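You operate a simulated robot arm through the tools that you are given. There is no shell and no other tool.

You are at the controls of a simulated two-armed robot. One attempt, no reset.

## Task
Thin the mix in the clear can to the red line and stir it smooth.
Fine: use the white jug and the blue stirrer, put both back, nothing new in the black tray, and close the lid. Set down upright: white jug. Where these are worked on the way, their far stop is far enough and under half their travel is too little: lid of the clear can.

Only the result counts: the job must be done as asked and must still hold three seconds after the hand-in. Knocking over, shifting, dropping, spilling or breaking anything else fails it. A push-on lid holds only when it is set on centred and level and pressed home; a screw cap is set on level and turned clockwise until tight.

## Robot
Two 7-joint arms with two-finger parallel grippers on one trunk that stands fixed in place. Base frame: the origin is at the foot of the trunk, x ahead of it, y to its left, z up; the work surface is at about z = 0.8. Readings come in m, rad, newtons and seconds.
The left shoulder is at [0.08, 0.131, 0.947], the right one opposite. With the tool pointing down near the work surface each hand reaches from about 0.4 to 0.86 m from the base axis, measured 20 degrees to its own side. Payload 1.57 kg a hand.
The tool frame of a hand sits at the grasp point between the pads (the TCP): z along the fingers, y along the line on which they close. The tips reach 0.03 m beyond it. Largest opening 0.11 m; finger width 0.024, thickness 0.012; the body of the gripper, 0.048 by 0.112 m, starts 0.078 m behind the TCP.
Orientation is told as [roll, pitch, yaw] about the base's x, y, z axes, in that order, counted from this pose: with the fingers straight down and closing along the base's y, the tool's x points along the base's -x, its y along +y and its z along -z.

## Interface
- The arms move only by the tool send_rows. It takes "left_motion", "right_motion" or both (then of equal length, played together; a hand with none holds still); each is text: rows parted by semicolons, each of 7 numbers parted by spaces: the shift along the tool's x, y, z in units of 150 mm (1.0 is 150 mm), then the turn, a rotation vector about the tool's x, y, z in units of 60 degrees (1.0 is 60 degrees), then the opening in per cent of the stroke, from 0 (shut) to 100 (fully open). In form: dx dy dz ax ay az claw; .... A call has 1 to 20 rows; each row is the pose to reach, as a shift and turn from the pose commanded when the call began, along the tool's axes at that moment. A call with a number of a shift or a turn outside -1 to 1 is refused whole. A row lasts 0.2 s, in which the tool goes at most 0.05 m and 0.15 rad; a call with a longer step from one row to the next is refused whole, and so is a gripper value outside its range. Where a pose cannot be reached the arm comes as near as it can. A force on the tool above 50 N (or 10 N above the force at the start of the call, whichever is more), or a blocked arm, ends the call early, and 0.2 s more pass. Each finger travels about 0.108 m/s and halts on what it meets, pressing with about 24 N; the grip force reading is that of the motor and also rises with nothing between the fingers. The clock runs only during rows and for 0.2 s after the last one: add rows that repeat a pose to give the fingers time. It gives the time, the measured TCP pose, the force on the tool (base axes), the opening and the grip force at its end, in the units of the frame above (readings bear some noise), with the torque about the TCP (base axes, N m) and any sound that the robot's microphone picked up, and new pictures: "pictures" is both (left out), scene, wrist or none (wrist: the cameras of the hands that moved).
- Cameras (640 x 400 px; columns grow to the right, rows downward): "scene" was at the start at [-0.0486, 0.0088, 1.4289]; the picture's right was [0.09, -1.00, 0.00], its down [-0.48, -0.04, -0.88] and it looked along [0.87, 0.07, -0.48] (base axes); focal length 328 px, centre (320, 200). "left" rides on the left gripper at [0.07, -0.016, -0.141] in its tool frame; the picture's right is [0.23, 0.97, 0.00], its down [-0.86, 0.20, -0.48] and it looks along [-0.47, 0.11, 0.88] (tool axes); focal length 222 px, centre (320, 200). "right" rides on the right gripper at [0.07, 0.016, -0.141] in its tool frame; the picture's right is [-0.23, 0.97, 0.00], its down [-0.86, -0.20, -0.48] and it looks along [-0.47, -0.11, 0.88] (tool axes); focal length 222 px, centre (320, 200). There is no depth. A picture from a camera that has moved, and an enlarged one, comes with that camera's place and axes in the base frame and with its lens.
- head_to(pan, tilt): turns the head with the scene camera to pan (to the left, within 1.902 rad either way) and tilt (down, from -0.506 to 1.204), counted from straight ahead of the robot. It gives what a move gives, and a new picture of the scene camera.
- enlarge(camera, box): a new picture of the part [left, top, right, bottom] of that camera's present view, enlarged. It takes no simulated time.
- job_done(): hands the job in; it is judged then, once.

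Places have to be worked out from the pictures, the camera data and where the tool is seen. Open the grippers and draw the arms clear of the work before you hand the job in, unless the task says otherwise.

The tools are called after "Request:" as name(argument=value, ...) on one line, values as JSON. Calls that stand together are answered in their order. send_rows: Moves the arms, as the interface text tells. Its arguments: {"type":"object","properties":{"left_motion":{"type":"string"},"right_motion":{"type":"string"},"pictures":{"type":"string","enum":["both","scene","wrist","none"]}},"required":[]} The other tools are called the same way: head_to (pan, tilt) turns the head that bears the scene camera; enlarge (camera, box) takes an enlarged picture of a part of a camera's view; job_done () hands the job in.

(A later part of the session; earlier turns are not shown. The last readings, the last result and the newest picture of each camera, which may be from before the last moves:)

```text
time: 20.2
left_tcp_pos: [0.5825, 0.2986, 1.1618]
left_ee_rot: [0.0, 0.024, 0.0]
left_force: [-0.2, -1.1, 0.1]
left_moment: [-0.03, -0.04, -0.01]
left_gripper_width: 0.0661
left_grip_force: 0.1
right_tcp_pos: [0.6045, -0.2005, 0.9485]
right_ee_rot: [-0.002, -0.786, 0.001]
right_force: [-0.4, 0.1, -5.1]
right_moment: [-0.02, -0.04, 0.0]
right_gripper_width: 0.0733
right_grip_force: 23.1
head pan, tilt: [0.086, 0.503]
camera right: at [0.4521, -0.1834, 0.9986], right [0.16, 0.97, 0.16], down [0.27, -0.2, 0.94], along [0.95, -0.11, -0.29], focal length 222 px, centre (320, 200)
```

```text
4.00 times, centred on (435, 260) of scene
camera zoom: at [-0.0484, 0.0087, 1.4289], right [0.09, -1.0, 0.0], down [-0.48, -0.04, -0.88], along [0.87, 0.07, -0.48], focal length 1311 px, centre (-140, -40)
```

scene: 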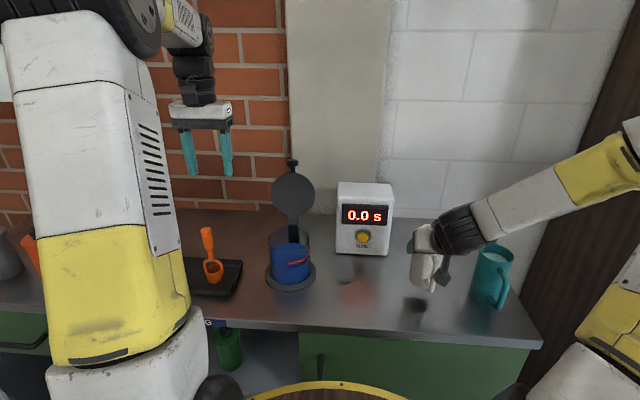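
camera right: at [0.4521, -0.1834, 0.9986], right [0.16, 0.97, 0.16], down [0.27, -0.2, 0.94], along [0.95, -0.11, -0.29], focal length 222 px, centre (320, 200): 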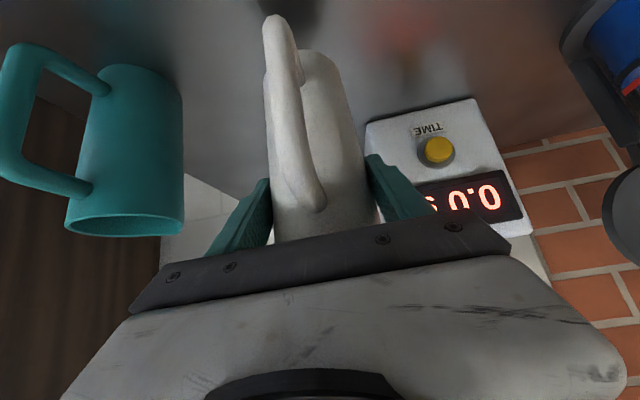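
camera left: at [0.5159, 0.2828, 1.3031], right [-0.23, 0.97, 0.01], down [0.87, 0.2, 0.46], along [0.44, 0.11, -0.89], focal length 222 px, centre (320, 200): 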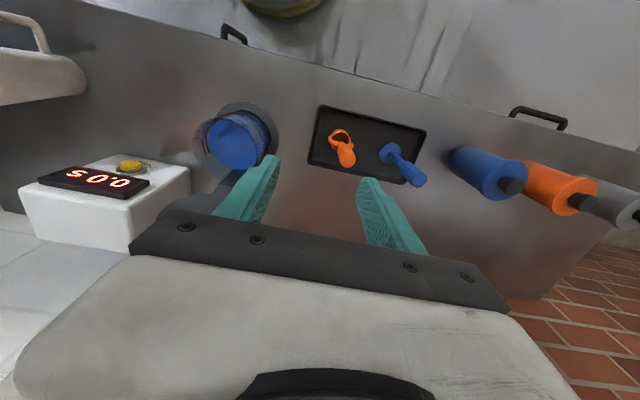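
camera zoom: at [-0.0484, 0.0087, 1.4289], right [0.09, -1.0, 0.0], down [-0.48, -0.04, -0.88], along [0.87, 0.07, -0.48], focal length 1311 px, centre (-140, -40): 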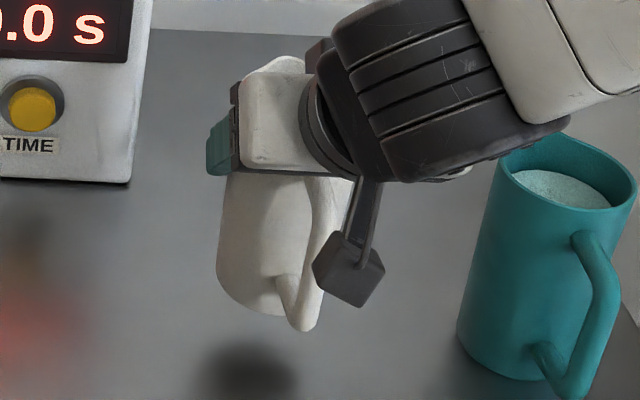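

The jug hangs upright and weighs about 5 N. I lift it higher, swing the spout about 50 degrees to the left and start across, while the left arm goes further out of the way.

Request:
send_rows(right_motion="-0.08 0.0 -0.08 0 0 0 50; -0.17 0.03 -0.17 -0.04 0 -0.04 50; -0.26 0.08 -0.26 -0.11 0 -0.11 50; -0.34 0.16 -0.34 -0.19 0 -0.19 50; -0.42 0.26 -0.42 -0.27 0 -0.27 50; -0.48 0.37 -0.48 -0.35 0 -0.35 50; -0.51 0.47 -0.51 -0.43 0 -0.43 50; -0.525 0.56 -0.525 -0.51 0 -0.51 50; -0.525 0.63 -0.525 -0.57 0 -0.57 50; -0.525 0.667 -0.525 -0.589 0 -0.589 50; -0.525 0.667 -0.525 -0.589 0 -0.589 50", left_motion="0.05 0.1 -0.03 0 0 0 60; 0.11 0.2 -0.06 0 0 0 60; 0.16 0.3 -0.09 0 0 0 60; 0.21 0.4 -0.11 0 0 0 60; 0.27 0.5 -0.14 0 0 0 60; 0.32 0.6 -0.16 0 0 0 60; 0.37 0.7 -0.19 0 0 0 60; 0.43 0.8 -0.22 0 0 0 60; 0.48 0.9 -0.25 0 0 0 60; 0.53 1 -0.27 0 0 0 60; 0.53 1 -0.27 0 0 0 60")

```text
time: 22.6
left_tcp_pos: [0.5017, 0.4493, 1.2032]
left_ee_rot: [0.001, 0.024, 0.0]
left_force: [-0.4, -0.5, 0.0]
left_moment: [0.02, 0.0, -0.02]
left_gripper_width: 0.0659
left_grip_force: 0.1
right_tcp_pos: [0.6019, -0.0996, 1.0583]
right_ee_rot: [0.001, -0.786, 0.873]
right_force: [-1.0, -0.1, -4.9]
right_moment: [0.02, -0.01, -0.01]
right_gripper_width: 0.0732
right_grip_force: 23.8
head pan, tilt: [0.086, 0.503]
camera right: at [0.4934, -0.2036, 1.1097], right [-0.64, 0.75, 0.16], down [0.32, 0.08, 0.94], along [0.69, 0.66, -0.29], focal length 222 px, centre (320, 200)
camera left: at [0.437, 0.4321, 1.3453], right [-0.23, 0.97, 0.01], down [0.87, 0.2, 0.46], along [0.44, 0.11, -0.89], focal length 222 px, centre (320, 200)
```

scene: 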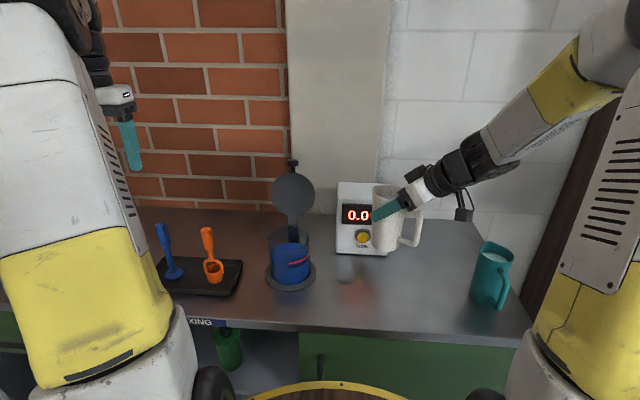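
right: 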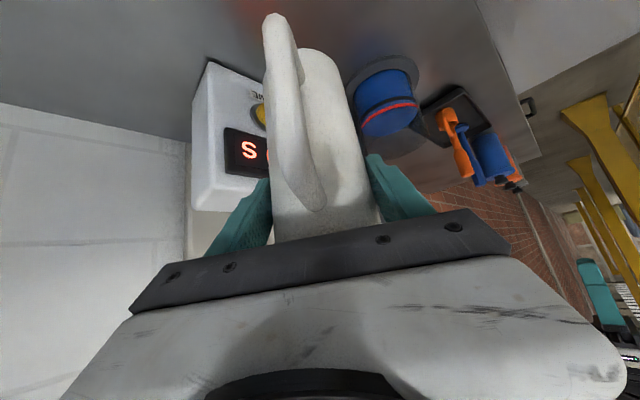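
left: 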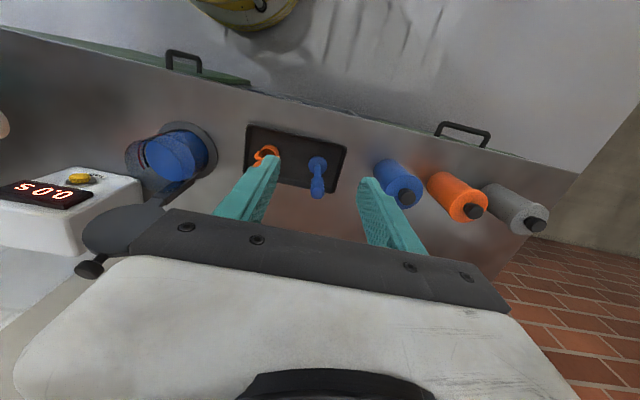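

The jug is held upright with its spout at 50 degrees. I carry it level towards the can, to a place just short of the rim and above it.

Request:
send_rows(right_motion="-0.03 0.05 0.03 0 0 0 50; -0.1 0.16 0.1 0 0 0 50; -0.19 0.3 0.19 0 0 0 50; -0.28 0.46 0.28 0 0 0 50; -0.37 0.61 0.37 0 0 0 50; -0.46 0.75 0.46 0 0 0 50; -0.52 0.85 0.52 0 0 0 50; -0.554 0.902 0.554 0 0 0 50; -0.554 0.902 0.554 0 0 0 50")

Request:
enlarge(camera="scene", box=[250, 150, 370, 290])

Request:
enlarge(camera="left", box=[60, 80, 260, 240])

```text
time: 24.6
left_tcp_pos: [0.5032, 0.4473, 1.2029]
left_ee_rot: [0.002, 0.024, 0.001]
left_force: [-0.3, 0.3, 0.6]
left_moment: [0.03, 0.01, 0.01]
left_gripper_width: 0.0661
left_grip_force: 0.1
right_tcp_pos: [0.574, 0.0778, 1.0589]
right_ee_rot: [-0.001, -0.786, 0.874]
right_force: [-0.2, 0.2, -4.5]
right_moment: [0.05, 0.01, 0.01]
right_gripper_width: 0.0738
right_grip_force: 23.8
head pan, tilt: [0.086, 0.503]
camera right: at [0.4646, -0.0264, 1.1099], right [-0.64, 0.75, 0.16], down [0.32, 0.08, 0.94], along [0.69, 0.66, -0.29], focal length 222 px, centre (320, 200)
```

scene: 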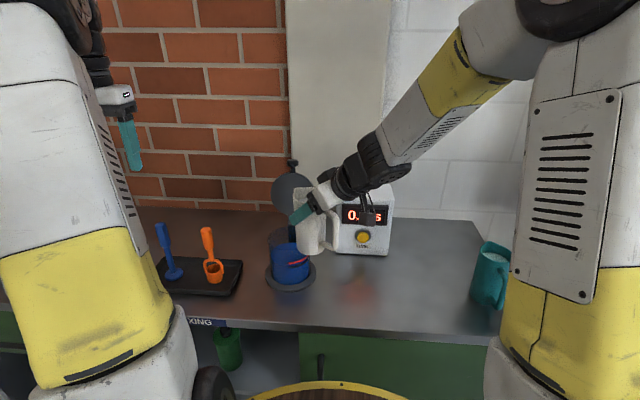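
right: 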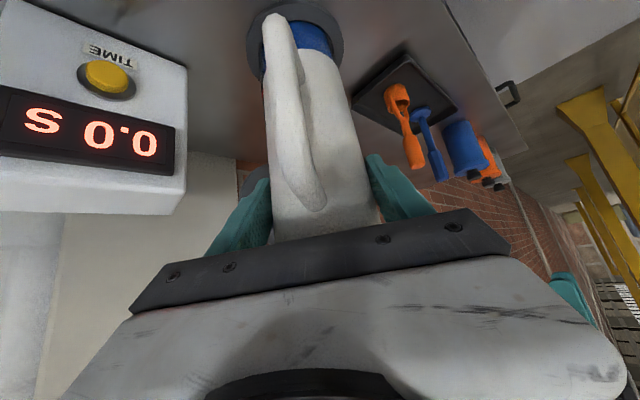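

```text
2.86 times, centred on (310, 220) of scene
camera zoom: at [-0.0484, 0.0088, 1.4289], right [0.09, -1.0, 0.0], down [-0.48, -0.04, -0.88], along [0.87, 0.07, -0.48], focal length 936 px, centre (349, 143)
```

zoom: 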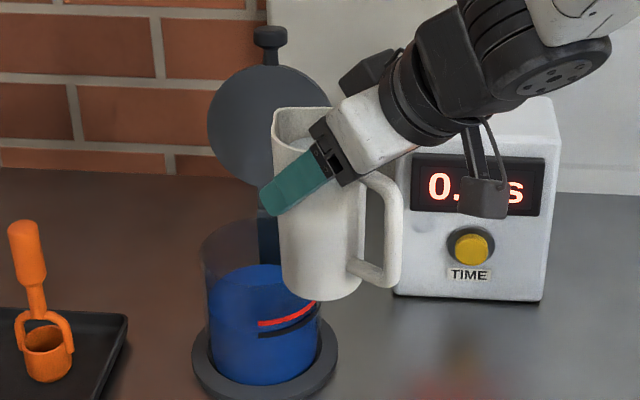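

```text
2.50 times, centred on (160, 160) of left
camera zoom: at [0.4371, 0.4319, 1.3453], right [-0.23, 0.97, 0.01], down [0.87, 0.2, 0.46], along [0.44, 0.11, -0.89], focal length 555 px, centre (720, 300)
```

zoom: 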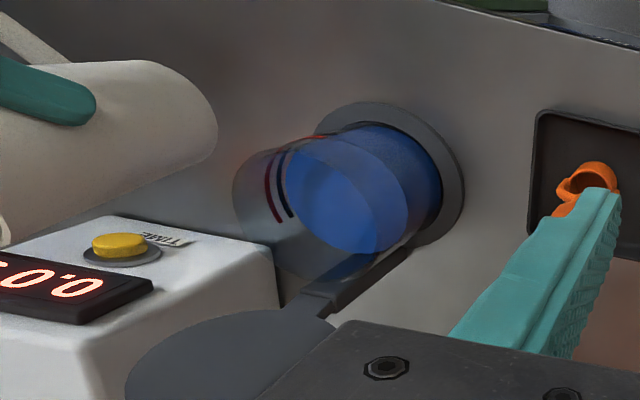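

The jug is upright just beside the can, and both camera views show the marks well. I tilt it to 25 degrees while lowering, keeping the spout over the can.

Request:
send_rows(right_motion="0.05 0 0.05 0 0.07 0 50; 0.1 0 0.1 0 0.14 0 50; 0.155 0 0.155 0 0.21 0 50; 0.21 0 0.21 0 0.28 0 50; 0.26 0 0.26 0 0.35 0 50; 0.311 0 0.311 0 0.417 0 50")

Request:
enlarge(camera="scene", box=[250, 180, 340, 280])

Request:
enlarge(camera="left", box=[60, 80, 260, 240])

```text
time: 26.0
left_tcp_pos: [0.5021, 0.4479, 1.2019]
left_ee_rot: [0.001, 0.024, -0.001]
left_force: [-0.1, 0.4, 0.3]
left_moment: [0.03, 0.0, 0.0]
left_gripper_width: 0.066
left_grip_force: 0.1
right_tcp_pos: [0.5756, 0.0772, 0.9931]
right_ee_rot: [0.0, -0.349, 0.873]
right_force: [0.7, -0.3, -4.1]
right_moment: [0.11, -0.07, -0.01]
right_gripper_width: 0.0734
right_grip_force: 24.2
head pan, tilt: [0.086, 0.503]
camera right: at [0.4878, 0.0009, 1.1021], right [-0.61, 0.79, 0.08], down [0.56, 0.36, 0.74], along [0.56, 0.49, -0.67], focal length 222 px, centre (320, 200)
```

scene: 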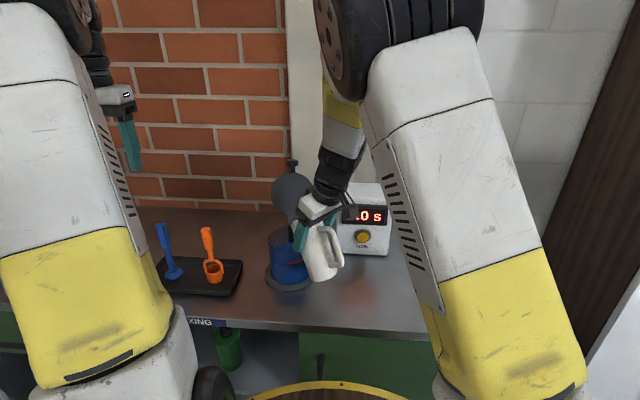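
right: 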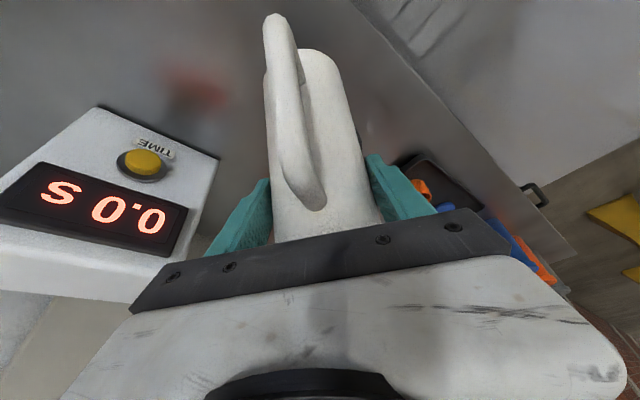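

```text
4.00 times, centred on (295, 230) of scene
camera zoom: at [-0.0485, 0.0086, 1.4289], right [0.09, -1.0, 0.0], down [-0.48, -0.04, -0.88], along [0.87, 0.07, -0.48], focal length 1311 px, centre (420, 80)
```

zoom: 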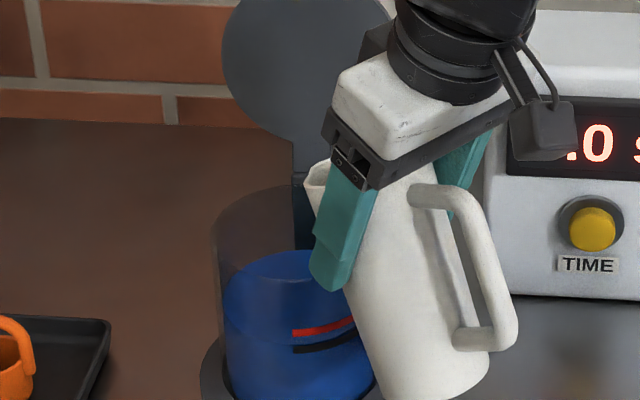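

```text
2.50 times, centred on (160, 160) of left
camera zoom: at [0.4371, 0.4316, 1.3454], right [-0.23, 0.97, 0.01], down [0.87, 0.2, 0.46], along [0.44, 0.11, -0.89], focal length 555 px, centre (720, 300)
```

zoom: 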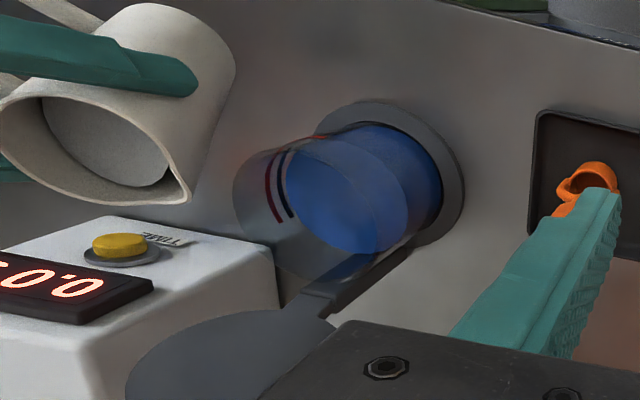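

The spout tip reads at about (0.612, 0.138), above the can, and nothing flows yet. I tilt on in small steps and watch.

Request:
send_rows(right_motion="-0.006 0 -0.017 0 0.042 0 50; -0.0125 0 -0.0345 0 0.083 0 50; -0.0125 0 -0.0345 0 0.083 0 50", pictures="none")

Request:
enlarge(camera="left", box=[60, 80, 220, 208])

```text
time: 26.8
left_tcp_pos: [0.5029, 0.4472, 1.2035]
left_ee_rot: [0.0, 0.025, 0.0]
left_force: [-0.5, 0.5, -0.2]
left_moment: [0.0, -0.02, 0.0]
left_gripper_width: 0.0659
left_grip_force: 0.1
right_tcp_pos: [0.5749, 0.0784, 0.9985]
right_ee_rot: [0.0, -0.261, 0.873]
right_force: [-0.3, -0.9, -4.4]
right_moment: [0.09, -0.05, 0.0]
right_gripper_width: 0.0732
right_grip_force: 23.8
head pan, tilt: [0.086, 0.503]
```

```text
3.12 times, centred on (140, 144) of left
camera zoom: at [0.4371, 0.4319, 1.3453], right [-0.23, 0.97, 0.01], down [0.87, 0.2, 0.46], along [0.44, 0.11, -0.89], focal length 694 px, centre (882, 375)
```

zoom: 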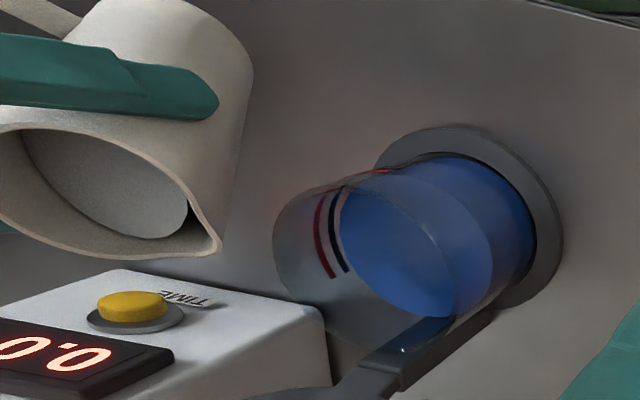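

Still no flow; the liquid is about a centimetre from the lip. I tilt another 5 degrees.

Request:
send_rows(right_motion="-0.005 0 -0.018 0 0.042 0 50; -0.0095 0 -0.0354 0 0.083 0 50; -0.0095 0 -0.0354 0 0.083 0 50", pictures="none")

Request:
enlarge(camera="left", box=[60, 80, 220, 208])

```text
time: 27.6
left_tcp_pos: [0.5024, 0.4481, 1.2032]
left_ee_rot: [0.002, 0.025, 0.001]
left_force: [0.0, -0.4, 1.0]
left_moment: [-0.01, -0.03, 0.02]
left_gripper_width: 0.0659
left_grip_force: 0.0
right_tcp_pos: [0.5739, 0.0782, 1.0048]
right_ee_rot: [0.001, -0.175, 0.873]
right_force: [0.6, 0.0, -4.3]
right_moment: [0.13, -0.07, 0.04]
right_gripper_width: 0.073
right_grip_force: 23.6
head pan, tilt: [0.086, 0.503]
```

```text
3.12 times, centred on (140, 144) of left
camera zoom: at [0.4371, 0.4319, 1.3453], right [-0.23, 0.97, 0.01], down [0.87, 0.2, 0.46], along [0.44, 0.11, -0.89], focal length 694 px, centre (882, 375)
```

zoom: 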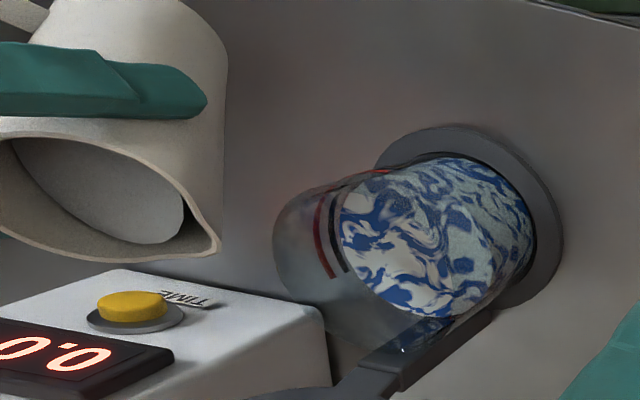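

The mix is now marbled, so pouring has begun at about 35 degrees. I hold briefly and check the level.

Request:
send_rows(right_motion="0 0 0 0 0 0 50; 0 0 0 0 0 0 50", pictures="none")

Request:
enlarge(camera="left", box=[120, 100, 200, 164])

Request:
enlarge(camera="scene", box=[265, 215, 315, 275])

```text
time: 28.2
left_tcp_pos: [0.503, 0.4479, 1.2025]
left_ee_rot: [-0.001, 0.024, -0.001]
left_force: [0.1, -0.1, 0.5]
left_moment: [0.0, 0.03, 0.0]
left_gripper_width: 0.066
left_grip_force: 0.1
right_tcp_pos: [0.5754, 0.0773, 1.0036]
right_ee_rot: [0.001, -0.173, 0.872]
right_force: [-0.1, 0.1, -4.0]
right_moment: [0.11, -0.07, 0.01]
right_gripper_width: 0.0731
right_grip_force: 24.4
head pan, tilt: [0.086, 0.503]
```

```text
6.25 times, centred on (160, 132) of left
camera zoom: at [0.4371, 0.4319, 1.3453], right [-0.23, 0.97, 0.01], down [0.87, 0.2, 0.46], along [0.44, 0.11, -0.89], focal length 1388 px, centre (1320, 625)
```

zoom: 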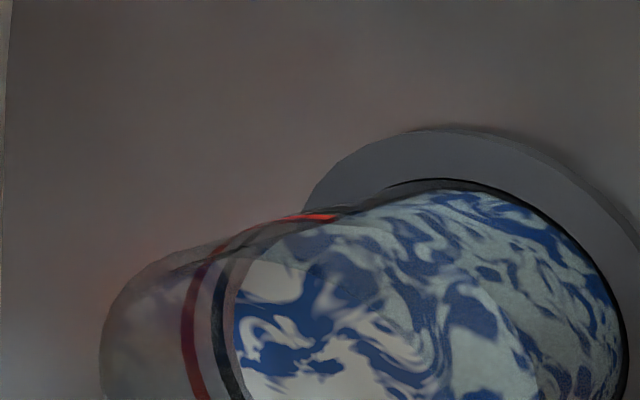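

```text
6.67 times, centred on (290, 245) of scene
camera zoom: at [-0.0484, 0.0089, 1.4289], right [0.09, -1.0, 0.0], down [-0.48, -0.04, -0.88], along [0.87, 0.07, -0.48], focal length 2184 px, centre (520, -100)
```

zoom: 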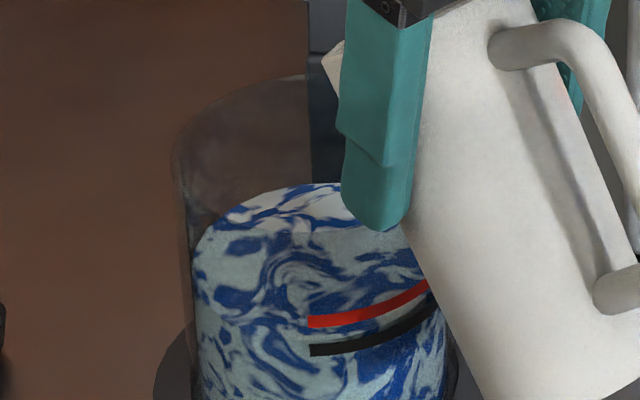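

Only a little has gone in; the back edge of the surface is still at row 182 of this view and I want it near 161. I tilt 3 degrees more and wait briefly.

Request:
send_rows(right_motion="-0.0038 0 -0.0217 0 0.05 0 50; -0.0038 0 -0.0217 0 0.05 0 50; -0.0038 0 -0.0217 0 0.05 0 50", pictures="none")

Request:
enlarge(camera="left", box=[60, 80, 220, 208])

Request:
enlarge(camera="scene", box=[265, 215, 315, 275])

```text
time: 29.0
left_tcp_pos: [0.5017, 0.4486, 1.2025]
left_ee_rot: [-0.001, 0.025, 0.0]
left_force: [-0.5, 0.7, -0.2]
left_moment: [-0.02, 0.01, 0.03]
left_gripper_width: 0.0664
left_grip_force: 0.0
right_tcp_pos: [0.5751, 0.0788, 1.0077]
right_ee_rot: [0.002, -0.124, 0.873]
right_force: [0.0, -1.0, -5.0]
right_moment: [0.12, -0.11, 0.03]
right_gripper_width: 0.0732
right_grip_force: 24.4
head pan, tilt: [0.086, 0.503]
```

```text
3.12 times, centred on (140, 144) of left
camera zoom: at [0.4371, 0.4319, 1.3453], right [-0.23, 0.97, 0.01], down [0.87, 0.2, 0.46], along [0.44, 0.11, -0.89], focal length 694 px, centre (882, 375)
```

zoom: 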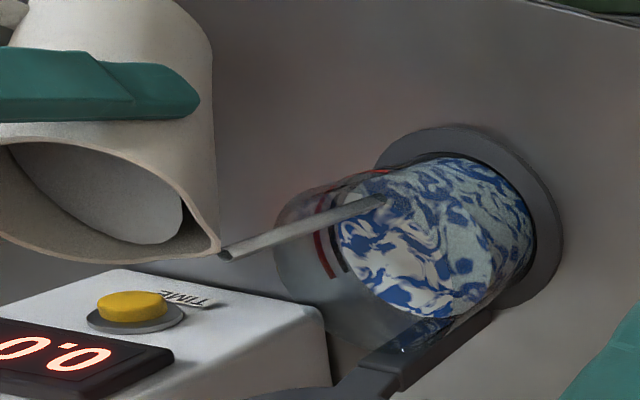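

```text
6.67 times, centred on (290, 245) of scene
camera zoom: at [-0.0484, 0.0089, 1.4289], right [0.09, -1.0, 0.0], down [-0.48, -0.04, -0.88], along [0.87, 0.07, -0.48], focal length 2184 px, centre (520, -100)
```

zoom: 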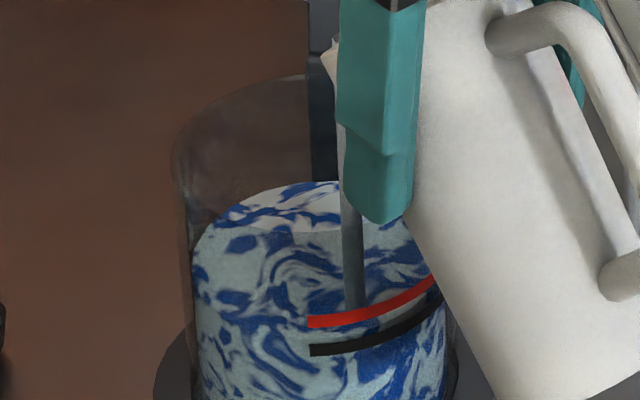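

The stream falls inside the can but nearer its front-right edge, at about (0.604, 0.129). I shift the jug 12 mm forward along the pour and keep watching the level.

Request:
send_rows(right_motion="-0.04 0 0.005 0 0 0 50; -0.079 0 0.0098 0 0 0 50; -0.079 0 0.0098 0 0 0 50", pictures="none")

Request:
enlarge(camera="left", box=[60, 80, 220, 208])

Request:
enlarge(camera="scene", box=[265, 215, 315, 275])

```text
time: 29.8
left_tcp_pos: [0.5023, 0.448, 1.203]
left_ee_rot: [0.0, 0.024, 0.001]
left_force: [0.1, 0.2, 0.2]
left_moment: [0.01, -0.03, -0.01]
left_gripper_width: 0.0657
left_grip_force: 0.1
right_tcp_pos: [0.583, 0.0866, 1.0074]
right_ee_rot: [-0.001, -0.122, 0.872]
right_force: [0.0, -0.4, -3.7]
right_moment: [0.11, -0.09, 0.01]
right_gripper_width: 0.0728
right_grip_force: 24.1
head pan, tilt: [0.086, 0.503]
```

```text
3.12 times, centred on (140, 144) of left
camera zoom: at [0.4371, 0.4319, 1.3453], right [-0.23, 0.97, 0.01], down [0.87, 0.2, 0.46], along [0.44, 0.11, -0.89], focal length 694 px, centre (882, 375)
```

zoom: 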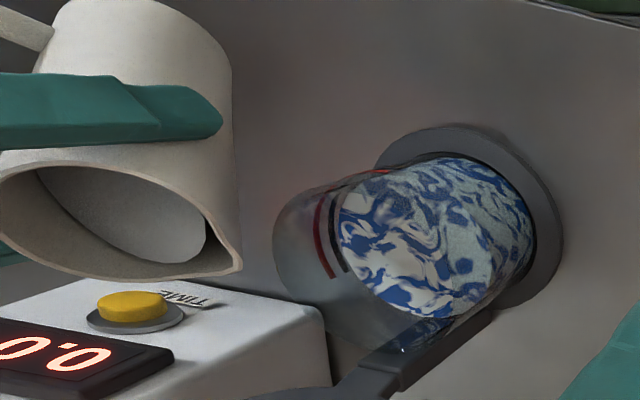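

```text
6.67 times, centred on (290, 245) of scene
camera zoom: at [-0.0484, 0.0089, 1.4289], right [0.09, -1.0, 0.0], down [-0.48, -0.04, -0.88], along [0.87, 0.07, -0.48], focal length 2184 px, centre (520, -100)
```

zoom: 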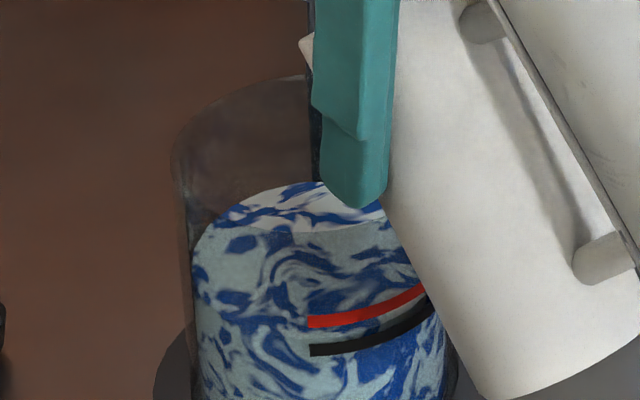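

The flow stops again at each new angle, so the amount is set by the tilt, roughly 5 ml per degree. I tilt 6 degrees more and wait for it to run.

Request:
send_rows(right_motion="-0.0017 0 -0.0147 0 0.033 0 50; -0.0034 0 -0.029 0 0.067 0 50; -0.005 0 -0.044 0 0.1 0 50; -0.005 0 -0.044 0 0.1 0 50; -0.005 0 -0.044 0 0.1 0 50; -0.005 0 -0.044 0 0.1 0 50; -0.005 0 -0.044 0 0.1 0 50", pictures="none")

Request:
enlarge(camera="left", box=[60, 80, 220, 208])

Request:
enlarge(camera="scene", box=[265, 215, 315, 275])

```text
time: 31.4
left_tcp_pos: [0.5027, 0.4481, 1.2032]
left_ee_rot: [0.001, 0.025, 0.001]
left_force: [-0.3, 0.4, 0.4]
left_moment: [0.01, 0.0, -0.03]
left_gripper_width: 0.0661
left_grip_force: 0.1
right_tcp_pos: [0.583, 0.0869, 1.0146]
right_ee_rot: [0.0, -0.018, 0.872]
right_force: [0.0, -0.2, -4.3]
right_moment: [0.15, -0.07, 0.0]
right_gripper_width: 0.0733
right_grip_force: 23.6
head pan, tilt: [0.086, 0.503]
```

```text
3.12 times, centred on (140, 144) of left
camera zoom: at [0.4371, 0.4319, 1.3453], right [-0.23, 0.97, 0.01], down [0.87, 0.2, 0.46], along [0.44, 0.11, -0.89], focal length 694 px, centre (882, 375)
```

zoom: 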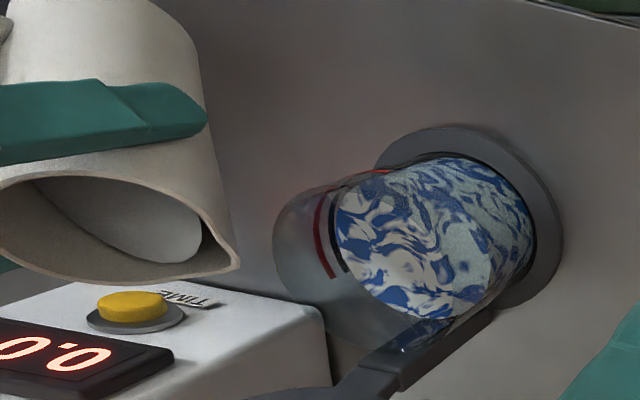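

```text
6.67 times, centred on (290, 245) of scene
camera zoom: at [-0.0484, 0.0089, 1.4289], right [0.09, -1.0, 0.0], down [-0.48, -0.04, -0.88], along [0.87, 0.07, -0.48], focal length 2184 px, centre (520, -100)
```

zoom: 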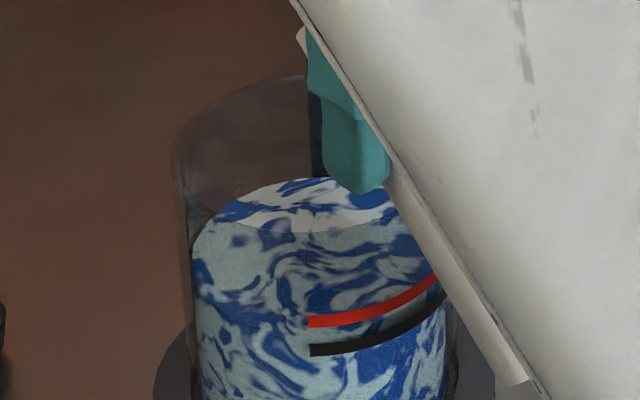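

The surface has risen about 2–3 mm (back edge at row 177). I tilt 6 degrees more.

Request:
send_rows(right_motion="0 0 -0.0147 0 0.033 0 50; 0 0 -0.029 0 0.067 0 50; 0 0 -0.044 0 0.1 0 50; 0 0 -0.044 0 0.1 0 50; 0 0 -0.044 0 0.1 0 50; 0 0 -0.044 0 0.1 0 50; 0 0 -0.044 0 0.1 0 50", pictures="none")

Request:
enlarge(camera="left", box=[60, 80, 220, 208])

Request:
enlarge(camera="scene", box=[265, 215, 315, 275])

```text
time: 33.0
left_tcp_pos: [0.5008, 0.4476, 1.2022]
left_ee_rot: [0.0, 0.024, -0.001]
left_force: [0.4, 0.9, -0.1]
left_moment: [0.0, -0.02, 0.03]
left_gripper_width: 0.0662
left_grip_force: 0.0
right_tcp_pos: [0.5829, 0.0873, 1.0204]
right_ee_rot: [0.0, 0.086, 0.872]
right_force: [0.8, -0.6, -4.5]
right_moment: [0.11, -0.09, -0.01]
right_gripper_width: 0.0733
right_grip_force: 24.4
head pan, tilt: [0.086, 0.503]
```

```text
3.12 times, centred on (140, 144) of left
camera zoom: at [0.4371, 0.4319, 1.3453], right [-0.23, 0.97, 0.01], down [0.87, 0.2, 0.46], along [0.44, 0.11, -0.89], focal length 694 px, centre (882, 375)
```

zoom: 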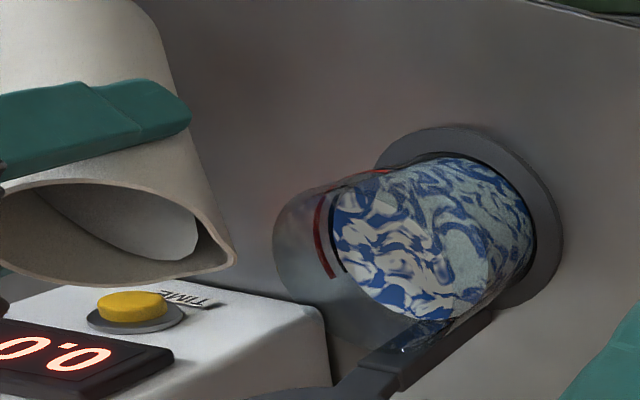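

```text
6.67 times, centred on (290, 245) of scene
camera zoom: at [-0.0484, 0.0089, 1.4289], right [0.09, -1.0, 0.0], down [-0.48, -0.04, -0.88], along [0.87, 0.07, -0.48], focal length 2184 px, centre (520, -100)
```

zoom: 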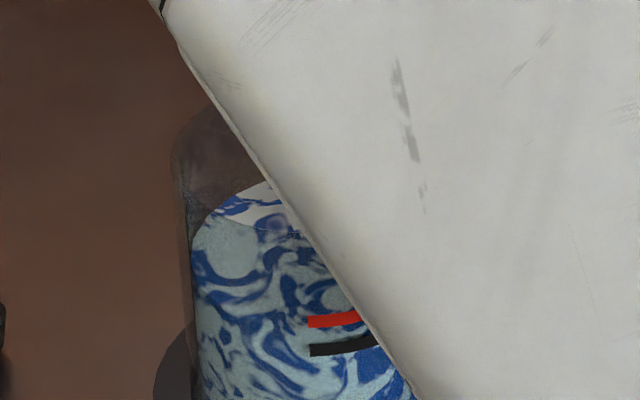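

The right arm now hides part of the scene view, but the left wrist view shows the surface against both marks. I zoom there.

Request:
enlarge(camera="left", box=[125, 115, 175, 165])

```text
8.00 times, centred on (150, 140) of left
camera zoom: at [0.4371, 0.4319, 1.3453], right [-0.23, 0.97, 0.01], down [0.87, 0.2, 0.46], along [0.44, 0.11, -0.89], focal length 1777 px, centre (1680, 680)
```

zoom: 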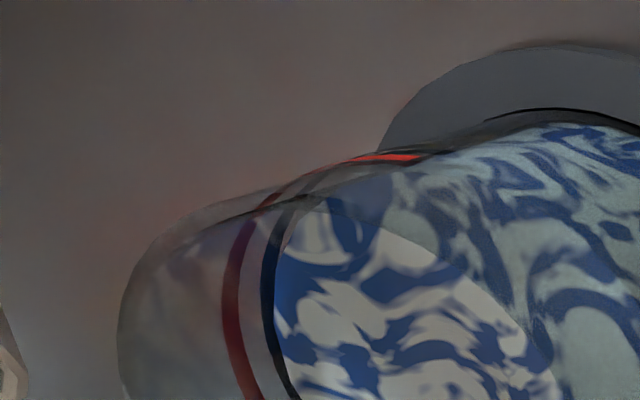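

By my reckoning the surface has risen about 5 mm of the 13 mm between the marks. I tilt 4 degrees more and compare again.

Request:
send_rows(right_motion="0 0 -0.0147 0 0.033 0 50; 0 0 -0.029 0 0.067 0 50; 0 0 -0.029 0 0.067 0 50; 0 0 -0.029 0 0.067 0 50; 0 0 -0.029 0 0.067 0 50; 0 0 -0.029 0 0.067 0 50", pictures="scene")

Request:
enlarge(camera="left", box=[125, 115, 175, 165])

Request:
enlarge(camera="left", box=[60, 80, 220, 208])

```text
time: 34.4
left_tcp_pos: [0.5032, 0.4485, 1.2027]
left_ee_rot: [0.0, 0.025, -0.001]
left_force: [0.7, 0.4, -0.7]
left_moment: [0.03, -0.02, -0.03]
left_gripper_width: 0.0663
left_grip_force: 0.1
right_tcp_pos: [0.5825, 0.0873, 1.027]
right_ee_rot: [0.001, 0.158, 0.871]
right_force: [0.0, -0.8, -3.8]
right_moment: [0.13, -0.14, -0.01]
right_gripper_width: 0.0734
right_grip_force: 23.9
head pan, tilt: [0.086, 0.503]
```

scene: 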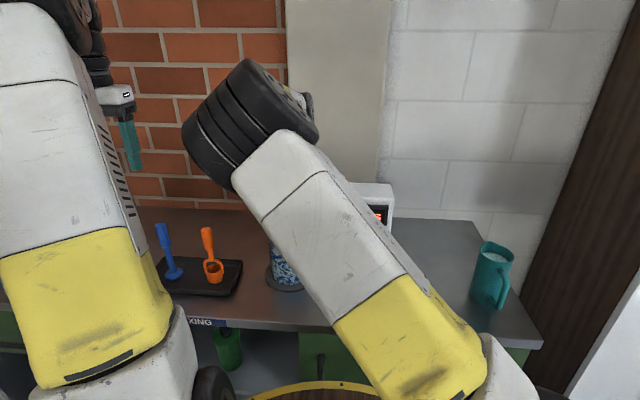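

```text
8.00 times, centred on (150, 140) of left
camera zoom: at [0.4371, 0.4319, 1.3453], right [-0.23, 0.97, 0.01], down [0.87, 0.2, 0.46], along [0.44, 0.11, -0.89], focal length 1777 px, centre (1680, 680)
```

zoom: 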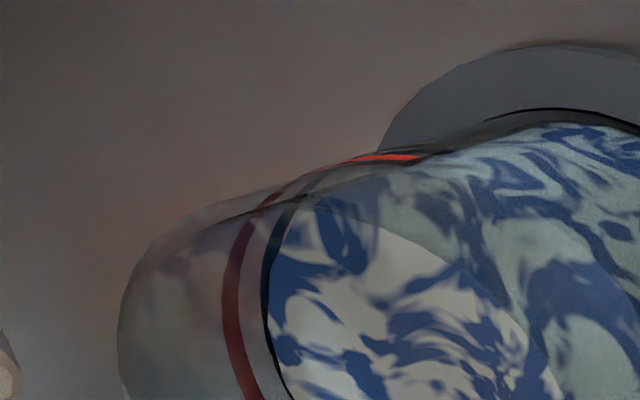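

```text
3.12 times, centred on (140, 144) of left
camera zoom: at [0.4371, 0.4319, 1.3453], right [-0.23, 0.97, 0.01], down [0.87, 0.2, 0.46], along [0.44, 0.11, -0.89], focal length 694 px, centre (882, 375)
```

zoom: 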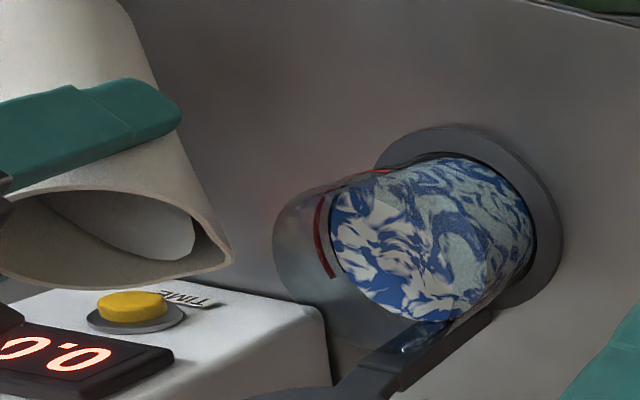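

The surface edge moved about 8 px in this view, some 3 mm. I tilt 3 degrees more.

Request:
send_rows(right_motion="0 0 -0.011 0 0.025 0 50; 0 0 -0.022 0 0.05 0 50; 0 0 -0.022 0 0.05 0 50; 0 0 -0.022 0 0.05 0 50; 0 0 -0.022 0 0.05 0 50; 0 0 -0.022 0 0.05 0 50", pictures="none")

Request:
enlarge(camera="left", box=[125, 115, 175, 165])

Request:
enlarge(camera="left", box=[60, 80, 220, 208])

Request:
enlarge(camera="scene", box=[265, 225, 315, 285])

```text
time: 35.8
left_tcp_pos: [0.5028, 0.4502, 1.2038]
left_ee_rot: [0.0, 0.025, 0.0]
left_force: [0.7, 0.7, 0.4]
left_moment: [0.02, 0.02, -0.03]
left_gripper_width: 0.0658
left_grip_force: 0.1
right_tcp_pos: [0.5831, 0.088, 1.0284]
right_ee_rot: [0.0, 0.21, 0.873]
right_force: [-0.2, 0.0, -3.2]
right_moment: [0.13, -0.11, 0.01]
right_gripper_width: 0.0734
right_grip_force: 24.1
head pan, tilt: [0.086, 0.503]
```

```text
8.00 times, centred on (150, 140) of left
camera zoom: at [0.4371, 0.4319, 1.3453], right [-0.23, 0.97, 0.01], down [0.87, 0.2, 0.46], along [0.44, 0.11, -0.89], focal length 1777 px, centre (1680, 680)
```

zoom: 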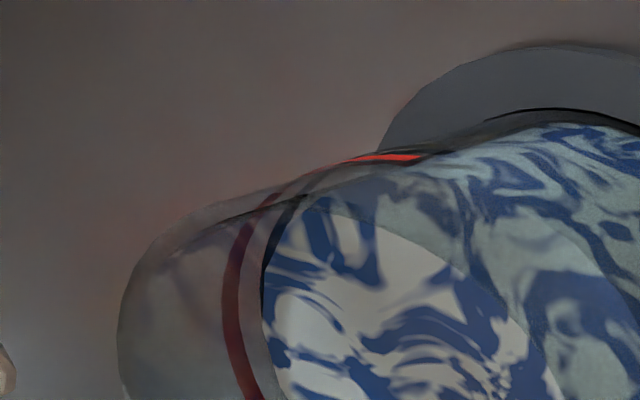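

```text
3.12 times, centred on (140, 144) of left
camera zoom: at [0.4371, 0.4319, 1.3453], right [-0.23, 0.97, 0.01], down [0.87, 0.2, 0.46], along [0.44, 0.11, -0.89], focal length 694 px, centre (882, 375)
```

zoom: 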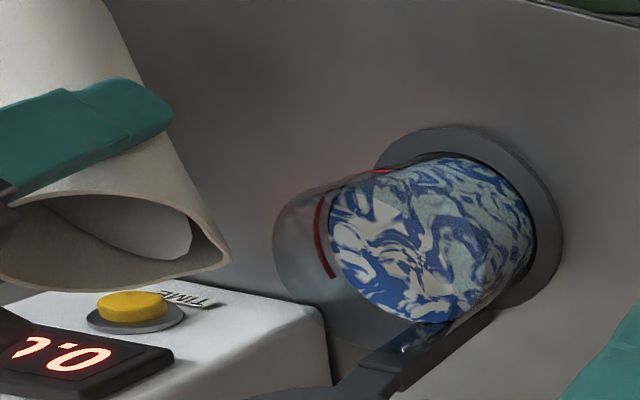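

```text
6.67 times, centred on (290, 255) of scene
camera zoom: at [-0.0484, 0.0089, 1.4289], right [0.09, -1.0, 0.0], down [-0.48, -0.04, -0.88], along [0.87, 0.07, -0.48], focal length 2184 px, centre (520, -167)
```

zoom: 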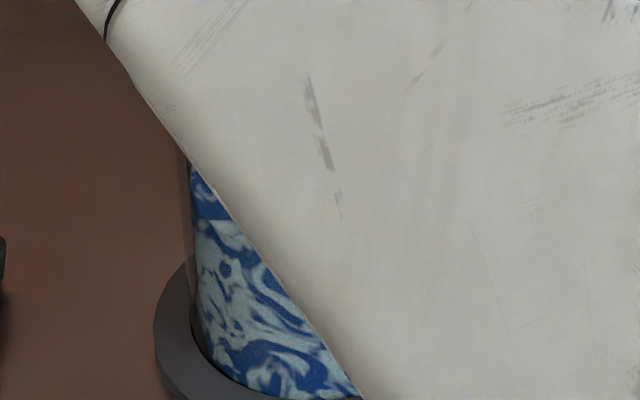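

The surface edge suggests about 10–11 mm of the 13.5 mm. To check it properly I tilt back to about 38 degrees, which clears the scene camera's view.

Request:
send_rows(right_motion="-0.007 0 0.034 0 -0.08 0 50; -0.014 0 0.068 0 -0.16 0 50; -0.021 0 0.103 0 -0.24 0 50; -0.029 0 0.137 0 -0.317 0 50; -0.029 0 0.137 0 -0.317 0 50; -0.029 0 0.137 0 -0.317 0 50", pictures="none")

Request:
enlarge(camera="scene", box=[265, 215, 315, 275])

Request:
enlarge(camera="left", box=[125, 115, 175, 165])

```text
time: 37.2
left_tcp_pos: [0.5029, 0.4489, 1.2027]
left_ee_rot: [0.0, 0.024, 0.001]
left_force: [-0.2, -0.7, -0.2]
left_moment: [0.01, 0.0, -0.01]
left_gripper_width: 0.0659
left_grip_force: 0.0
right_tcp_pos: [0.5833, 0.0882, 1.007]
right_ee_rot: [0.0, -0.12, 0.873]
right_force: [0.7, -0.2, -3.0]
right_moment: [0.06, -0.09, 0.01]
right_gripper_width: 0.0732
right_grip_force: 24.3
head pan, tilt: [0.086, 0.503]
```

```text
6.67 times, centred on (290, 245) of scene
camera zoom: at [-0.0485, 0.0089, 1.4289], right [0.09, -1.0, 0.0], down [-0.48, -0.04, -0.88], along [0.87, 0.07, -0.48], focal length 2184 px, centre (520, -100)
```

zoom: 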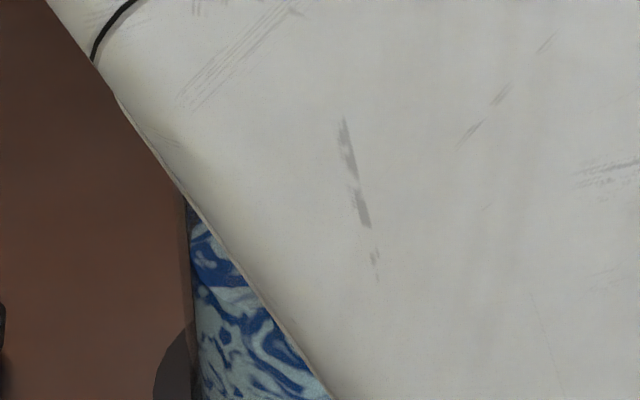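

```text
8.00 times, centred on (150, 140) of left
camera zoom: at [0.4371, 0.4319, 1.3453], right [-0.23, 0.97, 0.01], down [0.87, 0.2, 0.46], along [0.44, 0.11, -0.89], focal length 1777 px, centre (1680, 680)
```

zoom: 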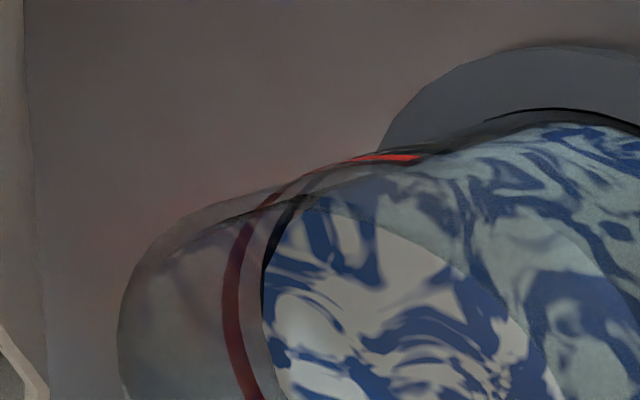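

The elbow still blocks the scene camera. I bring the jug upright and lift it back to the stand-off, then look again.

Request:
send_rows(right_motion="0.01 0 -0.07 0 -0.1 0 50; 0.02 0 -0.14 0 -0.2 0 50; 0.03 0 -0.21 0 -0.3 0 50; 0.04 0 -0.27 0 -0.4 0 50; 0.045 0 -0.32 0 -0.5 0 50; 0.049 0 -0.355 0 -0.6 0 50; 0.049 0 -0.355 0 -0.633 0 50; 0.049 0 -0.355 0 -0.633 0 50", pictures="scene")

Request:
enlarge(camera="left", box=[60, 80, 220, 208])

```text
time: 39.0
left_tcp_pos: [0.5027, 0.449, 1.2031]
left_ee_rot: [0.001, 0.025, 0.002]
left_force: [0.2, -0.5, 0.5]
left_moment: [0.02, -0.02, 0.0]
left_gripper_width: 0.0658
left_grip_force: 0.0
right_tcp_pos: [0.5741, 0.0775, 1.0595]
right_ee_rot: [0.001, -0.785, 0.873]
right_force: [-0.6, 0.7, -3.2]
right_moment: [0.02, -0.02, -0.01]
right_gripper_width: 0.0731
right_grip_force: 23.6
head pan, tilt: [0.086, 0.503]
```

scene: 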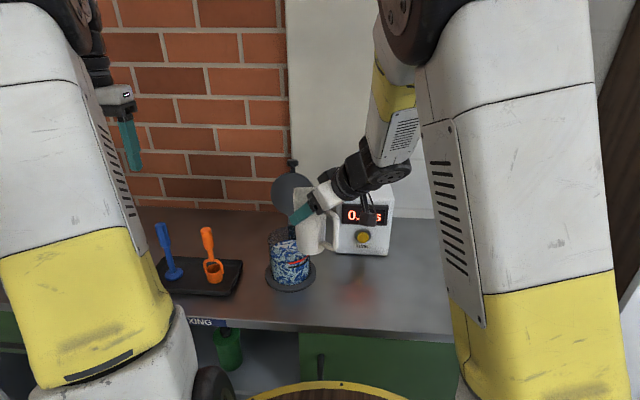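

```text
3.12 times, centred on (140, 144) of left
camera zoom: at [0.4371, 0.4319, 1.3453], right [-0.23, 0.97, 0.01], down [0.87, 0.2, 0.46], along [0.44, 0.11, -0.89], focal length 694 px, centre (882, 375)
```

zoom: 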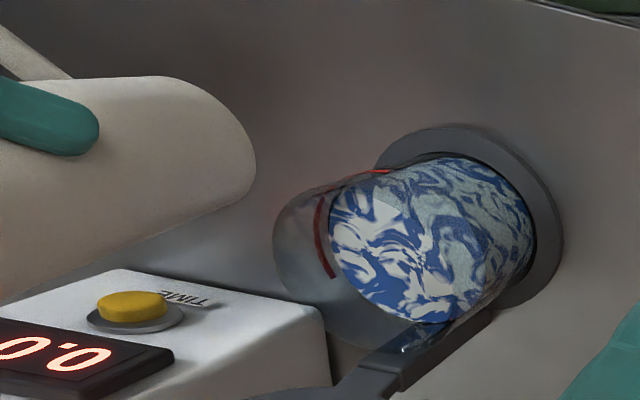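

The scene camera sees the can again; I zoom on the marks with the same window as at the start.

Request:
enlarge(camera="scene", box=[265, 215, 315, 275])

Request:
enlarge(camera="scene", box=[275, 235, 305, 265])

Request:
enlarge(camera="scene", box=[340, 200, 400, 250])

```text
6.67 times, centred on (290, 245) of scene
camera zoom: at [-0.0485, 0.0088, 1.4289], right [0.09, -1.0, 0.0], down [-0.48, -0.04, -0.88], along [0.87, 0.07, -0.48], focal length 2184 px, centre (520, -100)
```

zoom: 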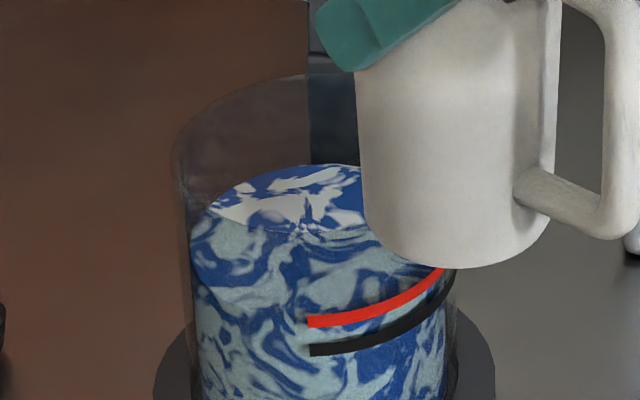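

```text
13.33 times, centred on (290, 250) of scene
camera zoom: at [-0.0485, 0.0088, 1.4289], right [0.09, -1.0, 0.0], down [-0.48, -0.04, -0.88], along [0.87, 0.07, -0.48], focal length 4369 px, centre (720, -467)
```

zoom: 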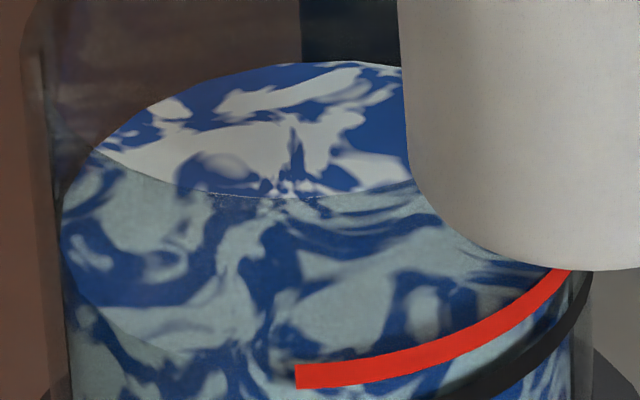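

```text
8.00 times, centred on (370, 225) of scene
camera zoom: at [-0.0485, 0.0088, 1.4289], right [0.09, -1.0, 0.0], down [-0.48, -0.04, -0.88], along [0.87, 0.07, -0.48], focal length 2621 px, centre (-80, 0)
```

zoom: 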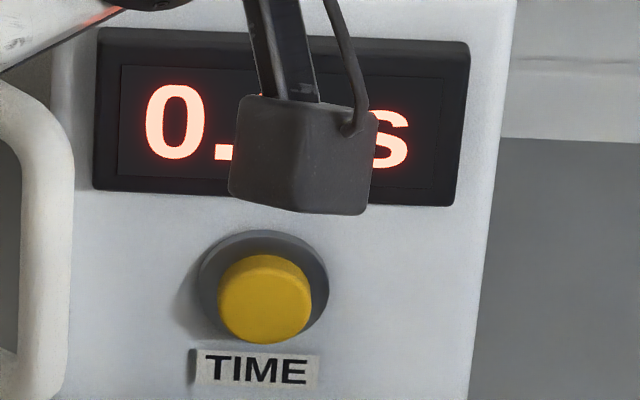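

The rise looks like about 9–10 mm so far. I zoom further at the left end of the red line to see the surface's front edge against it.

Request:
enlarge(camera="scene", box=[270, 252, 296, 268])

Request:
enlarge(camera="scene", box=[266, 240, 286, 268])

```text
16.00 times, centred on (283, 260) of scene
camera zoom: at [-0.0485, 0.0088, 1.4289], right [0.09, -1.0, 0.0], down [-0.48, -0.04, -0.88], along [0.87, 0.07, -0.48], focal length 5242 px, centre (912, -760)
```

zoom: 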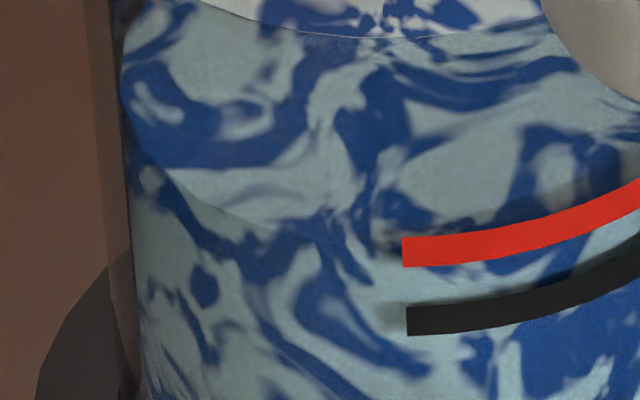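

```text
14.29 times, centred on (276, 254) of scene
camera zoom: at [-0.0485, 0.0088, 1.4289], right [0.09, -1.0, 0.0], down [-0.48, -0.04, -0.88], along [0.87, 0.07, -0.48], focal length 4681 px, centre (949, -571)
```

zoom: 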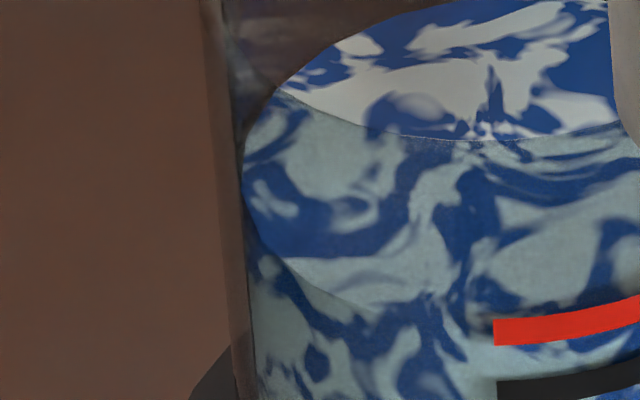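

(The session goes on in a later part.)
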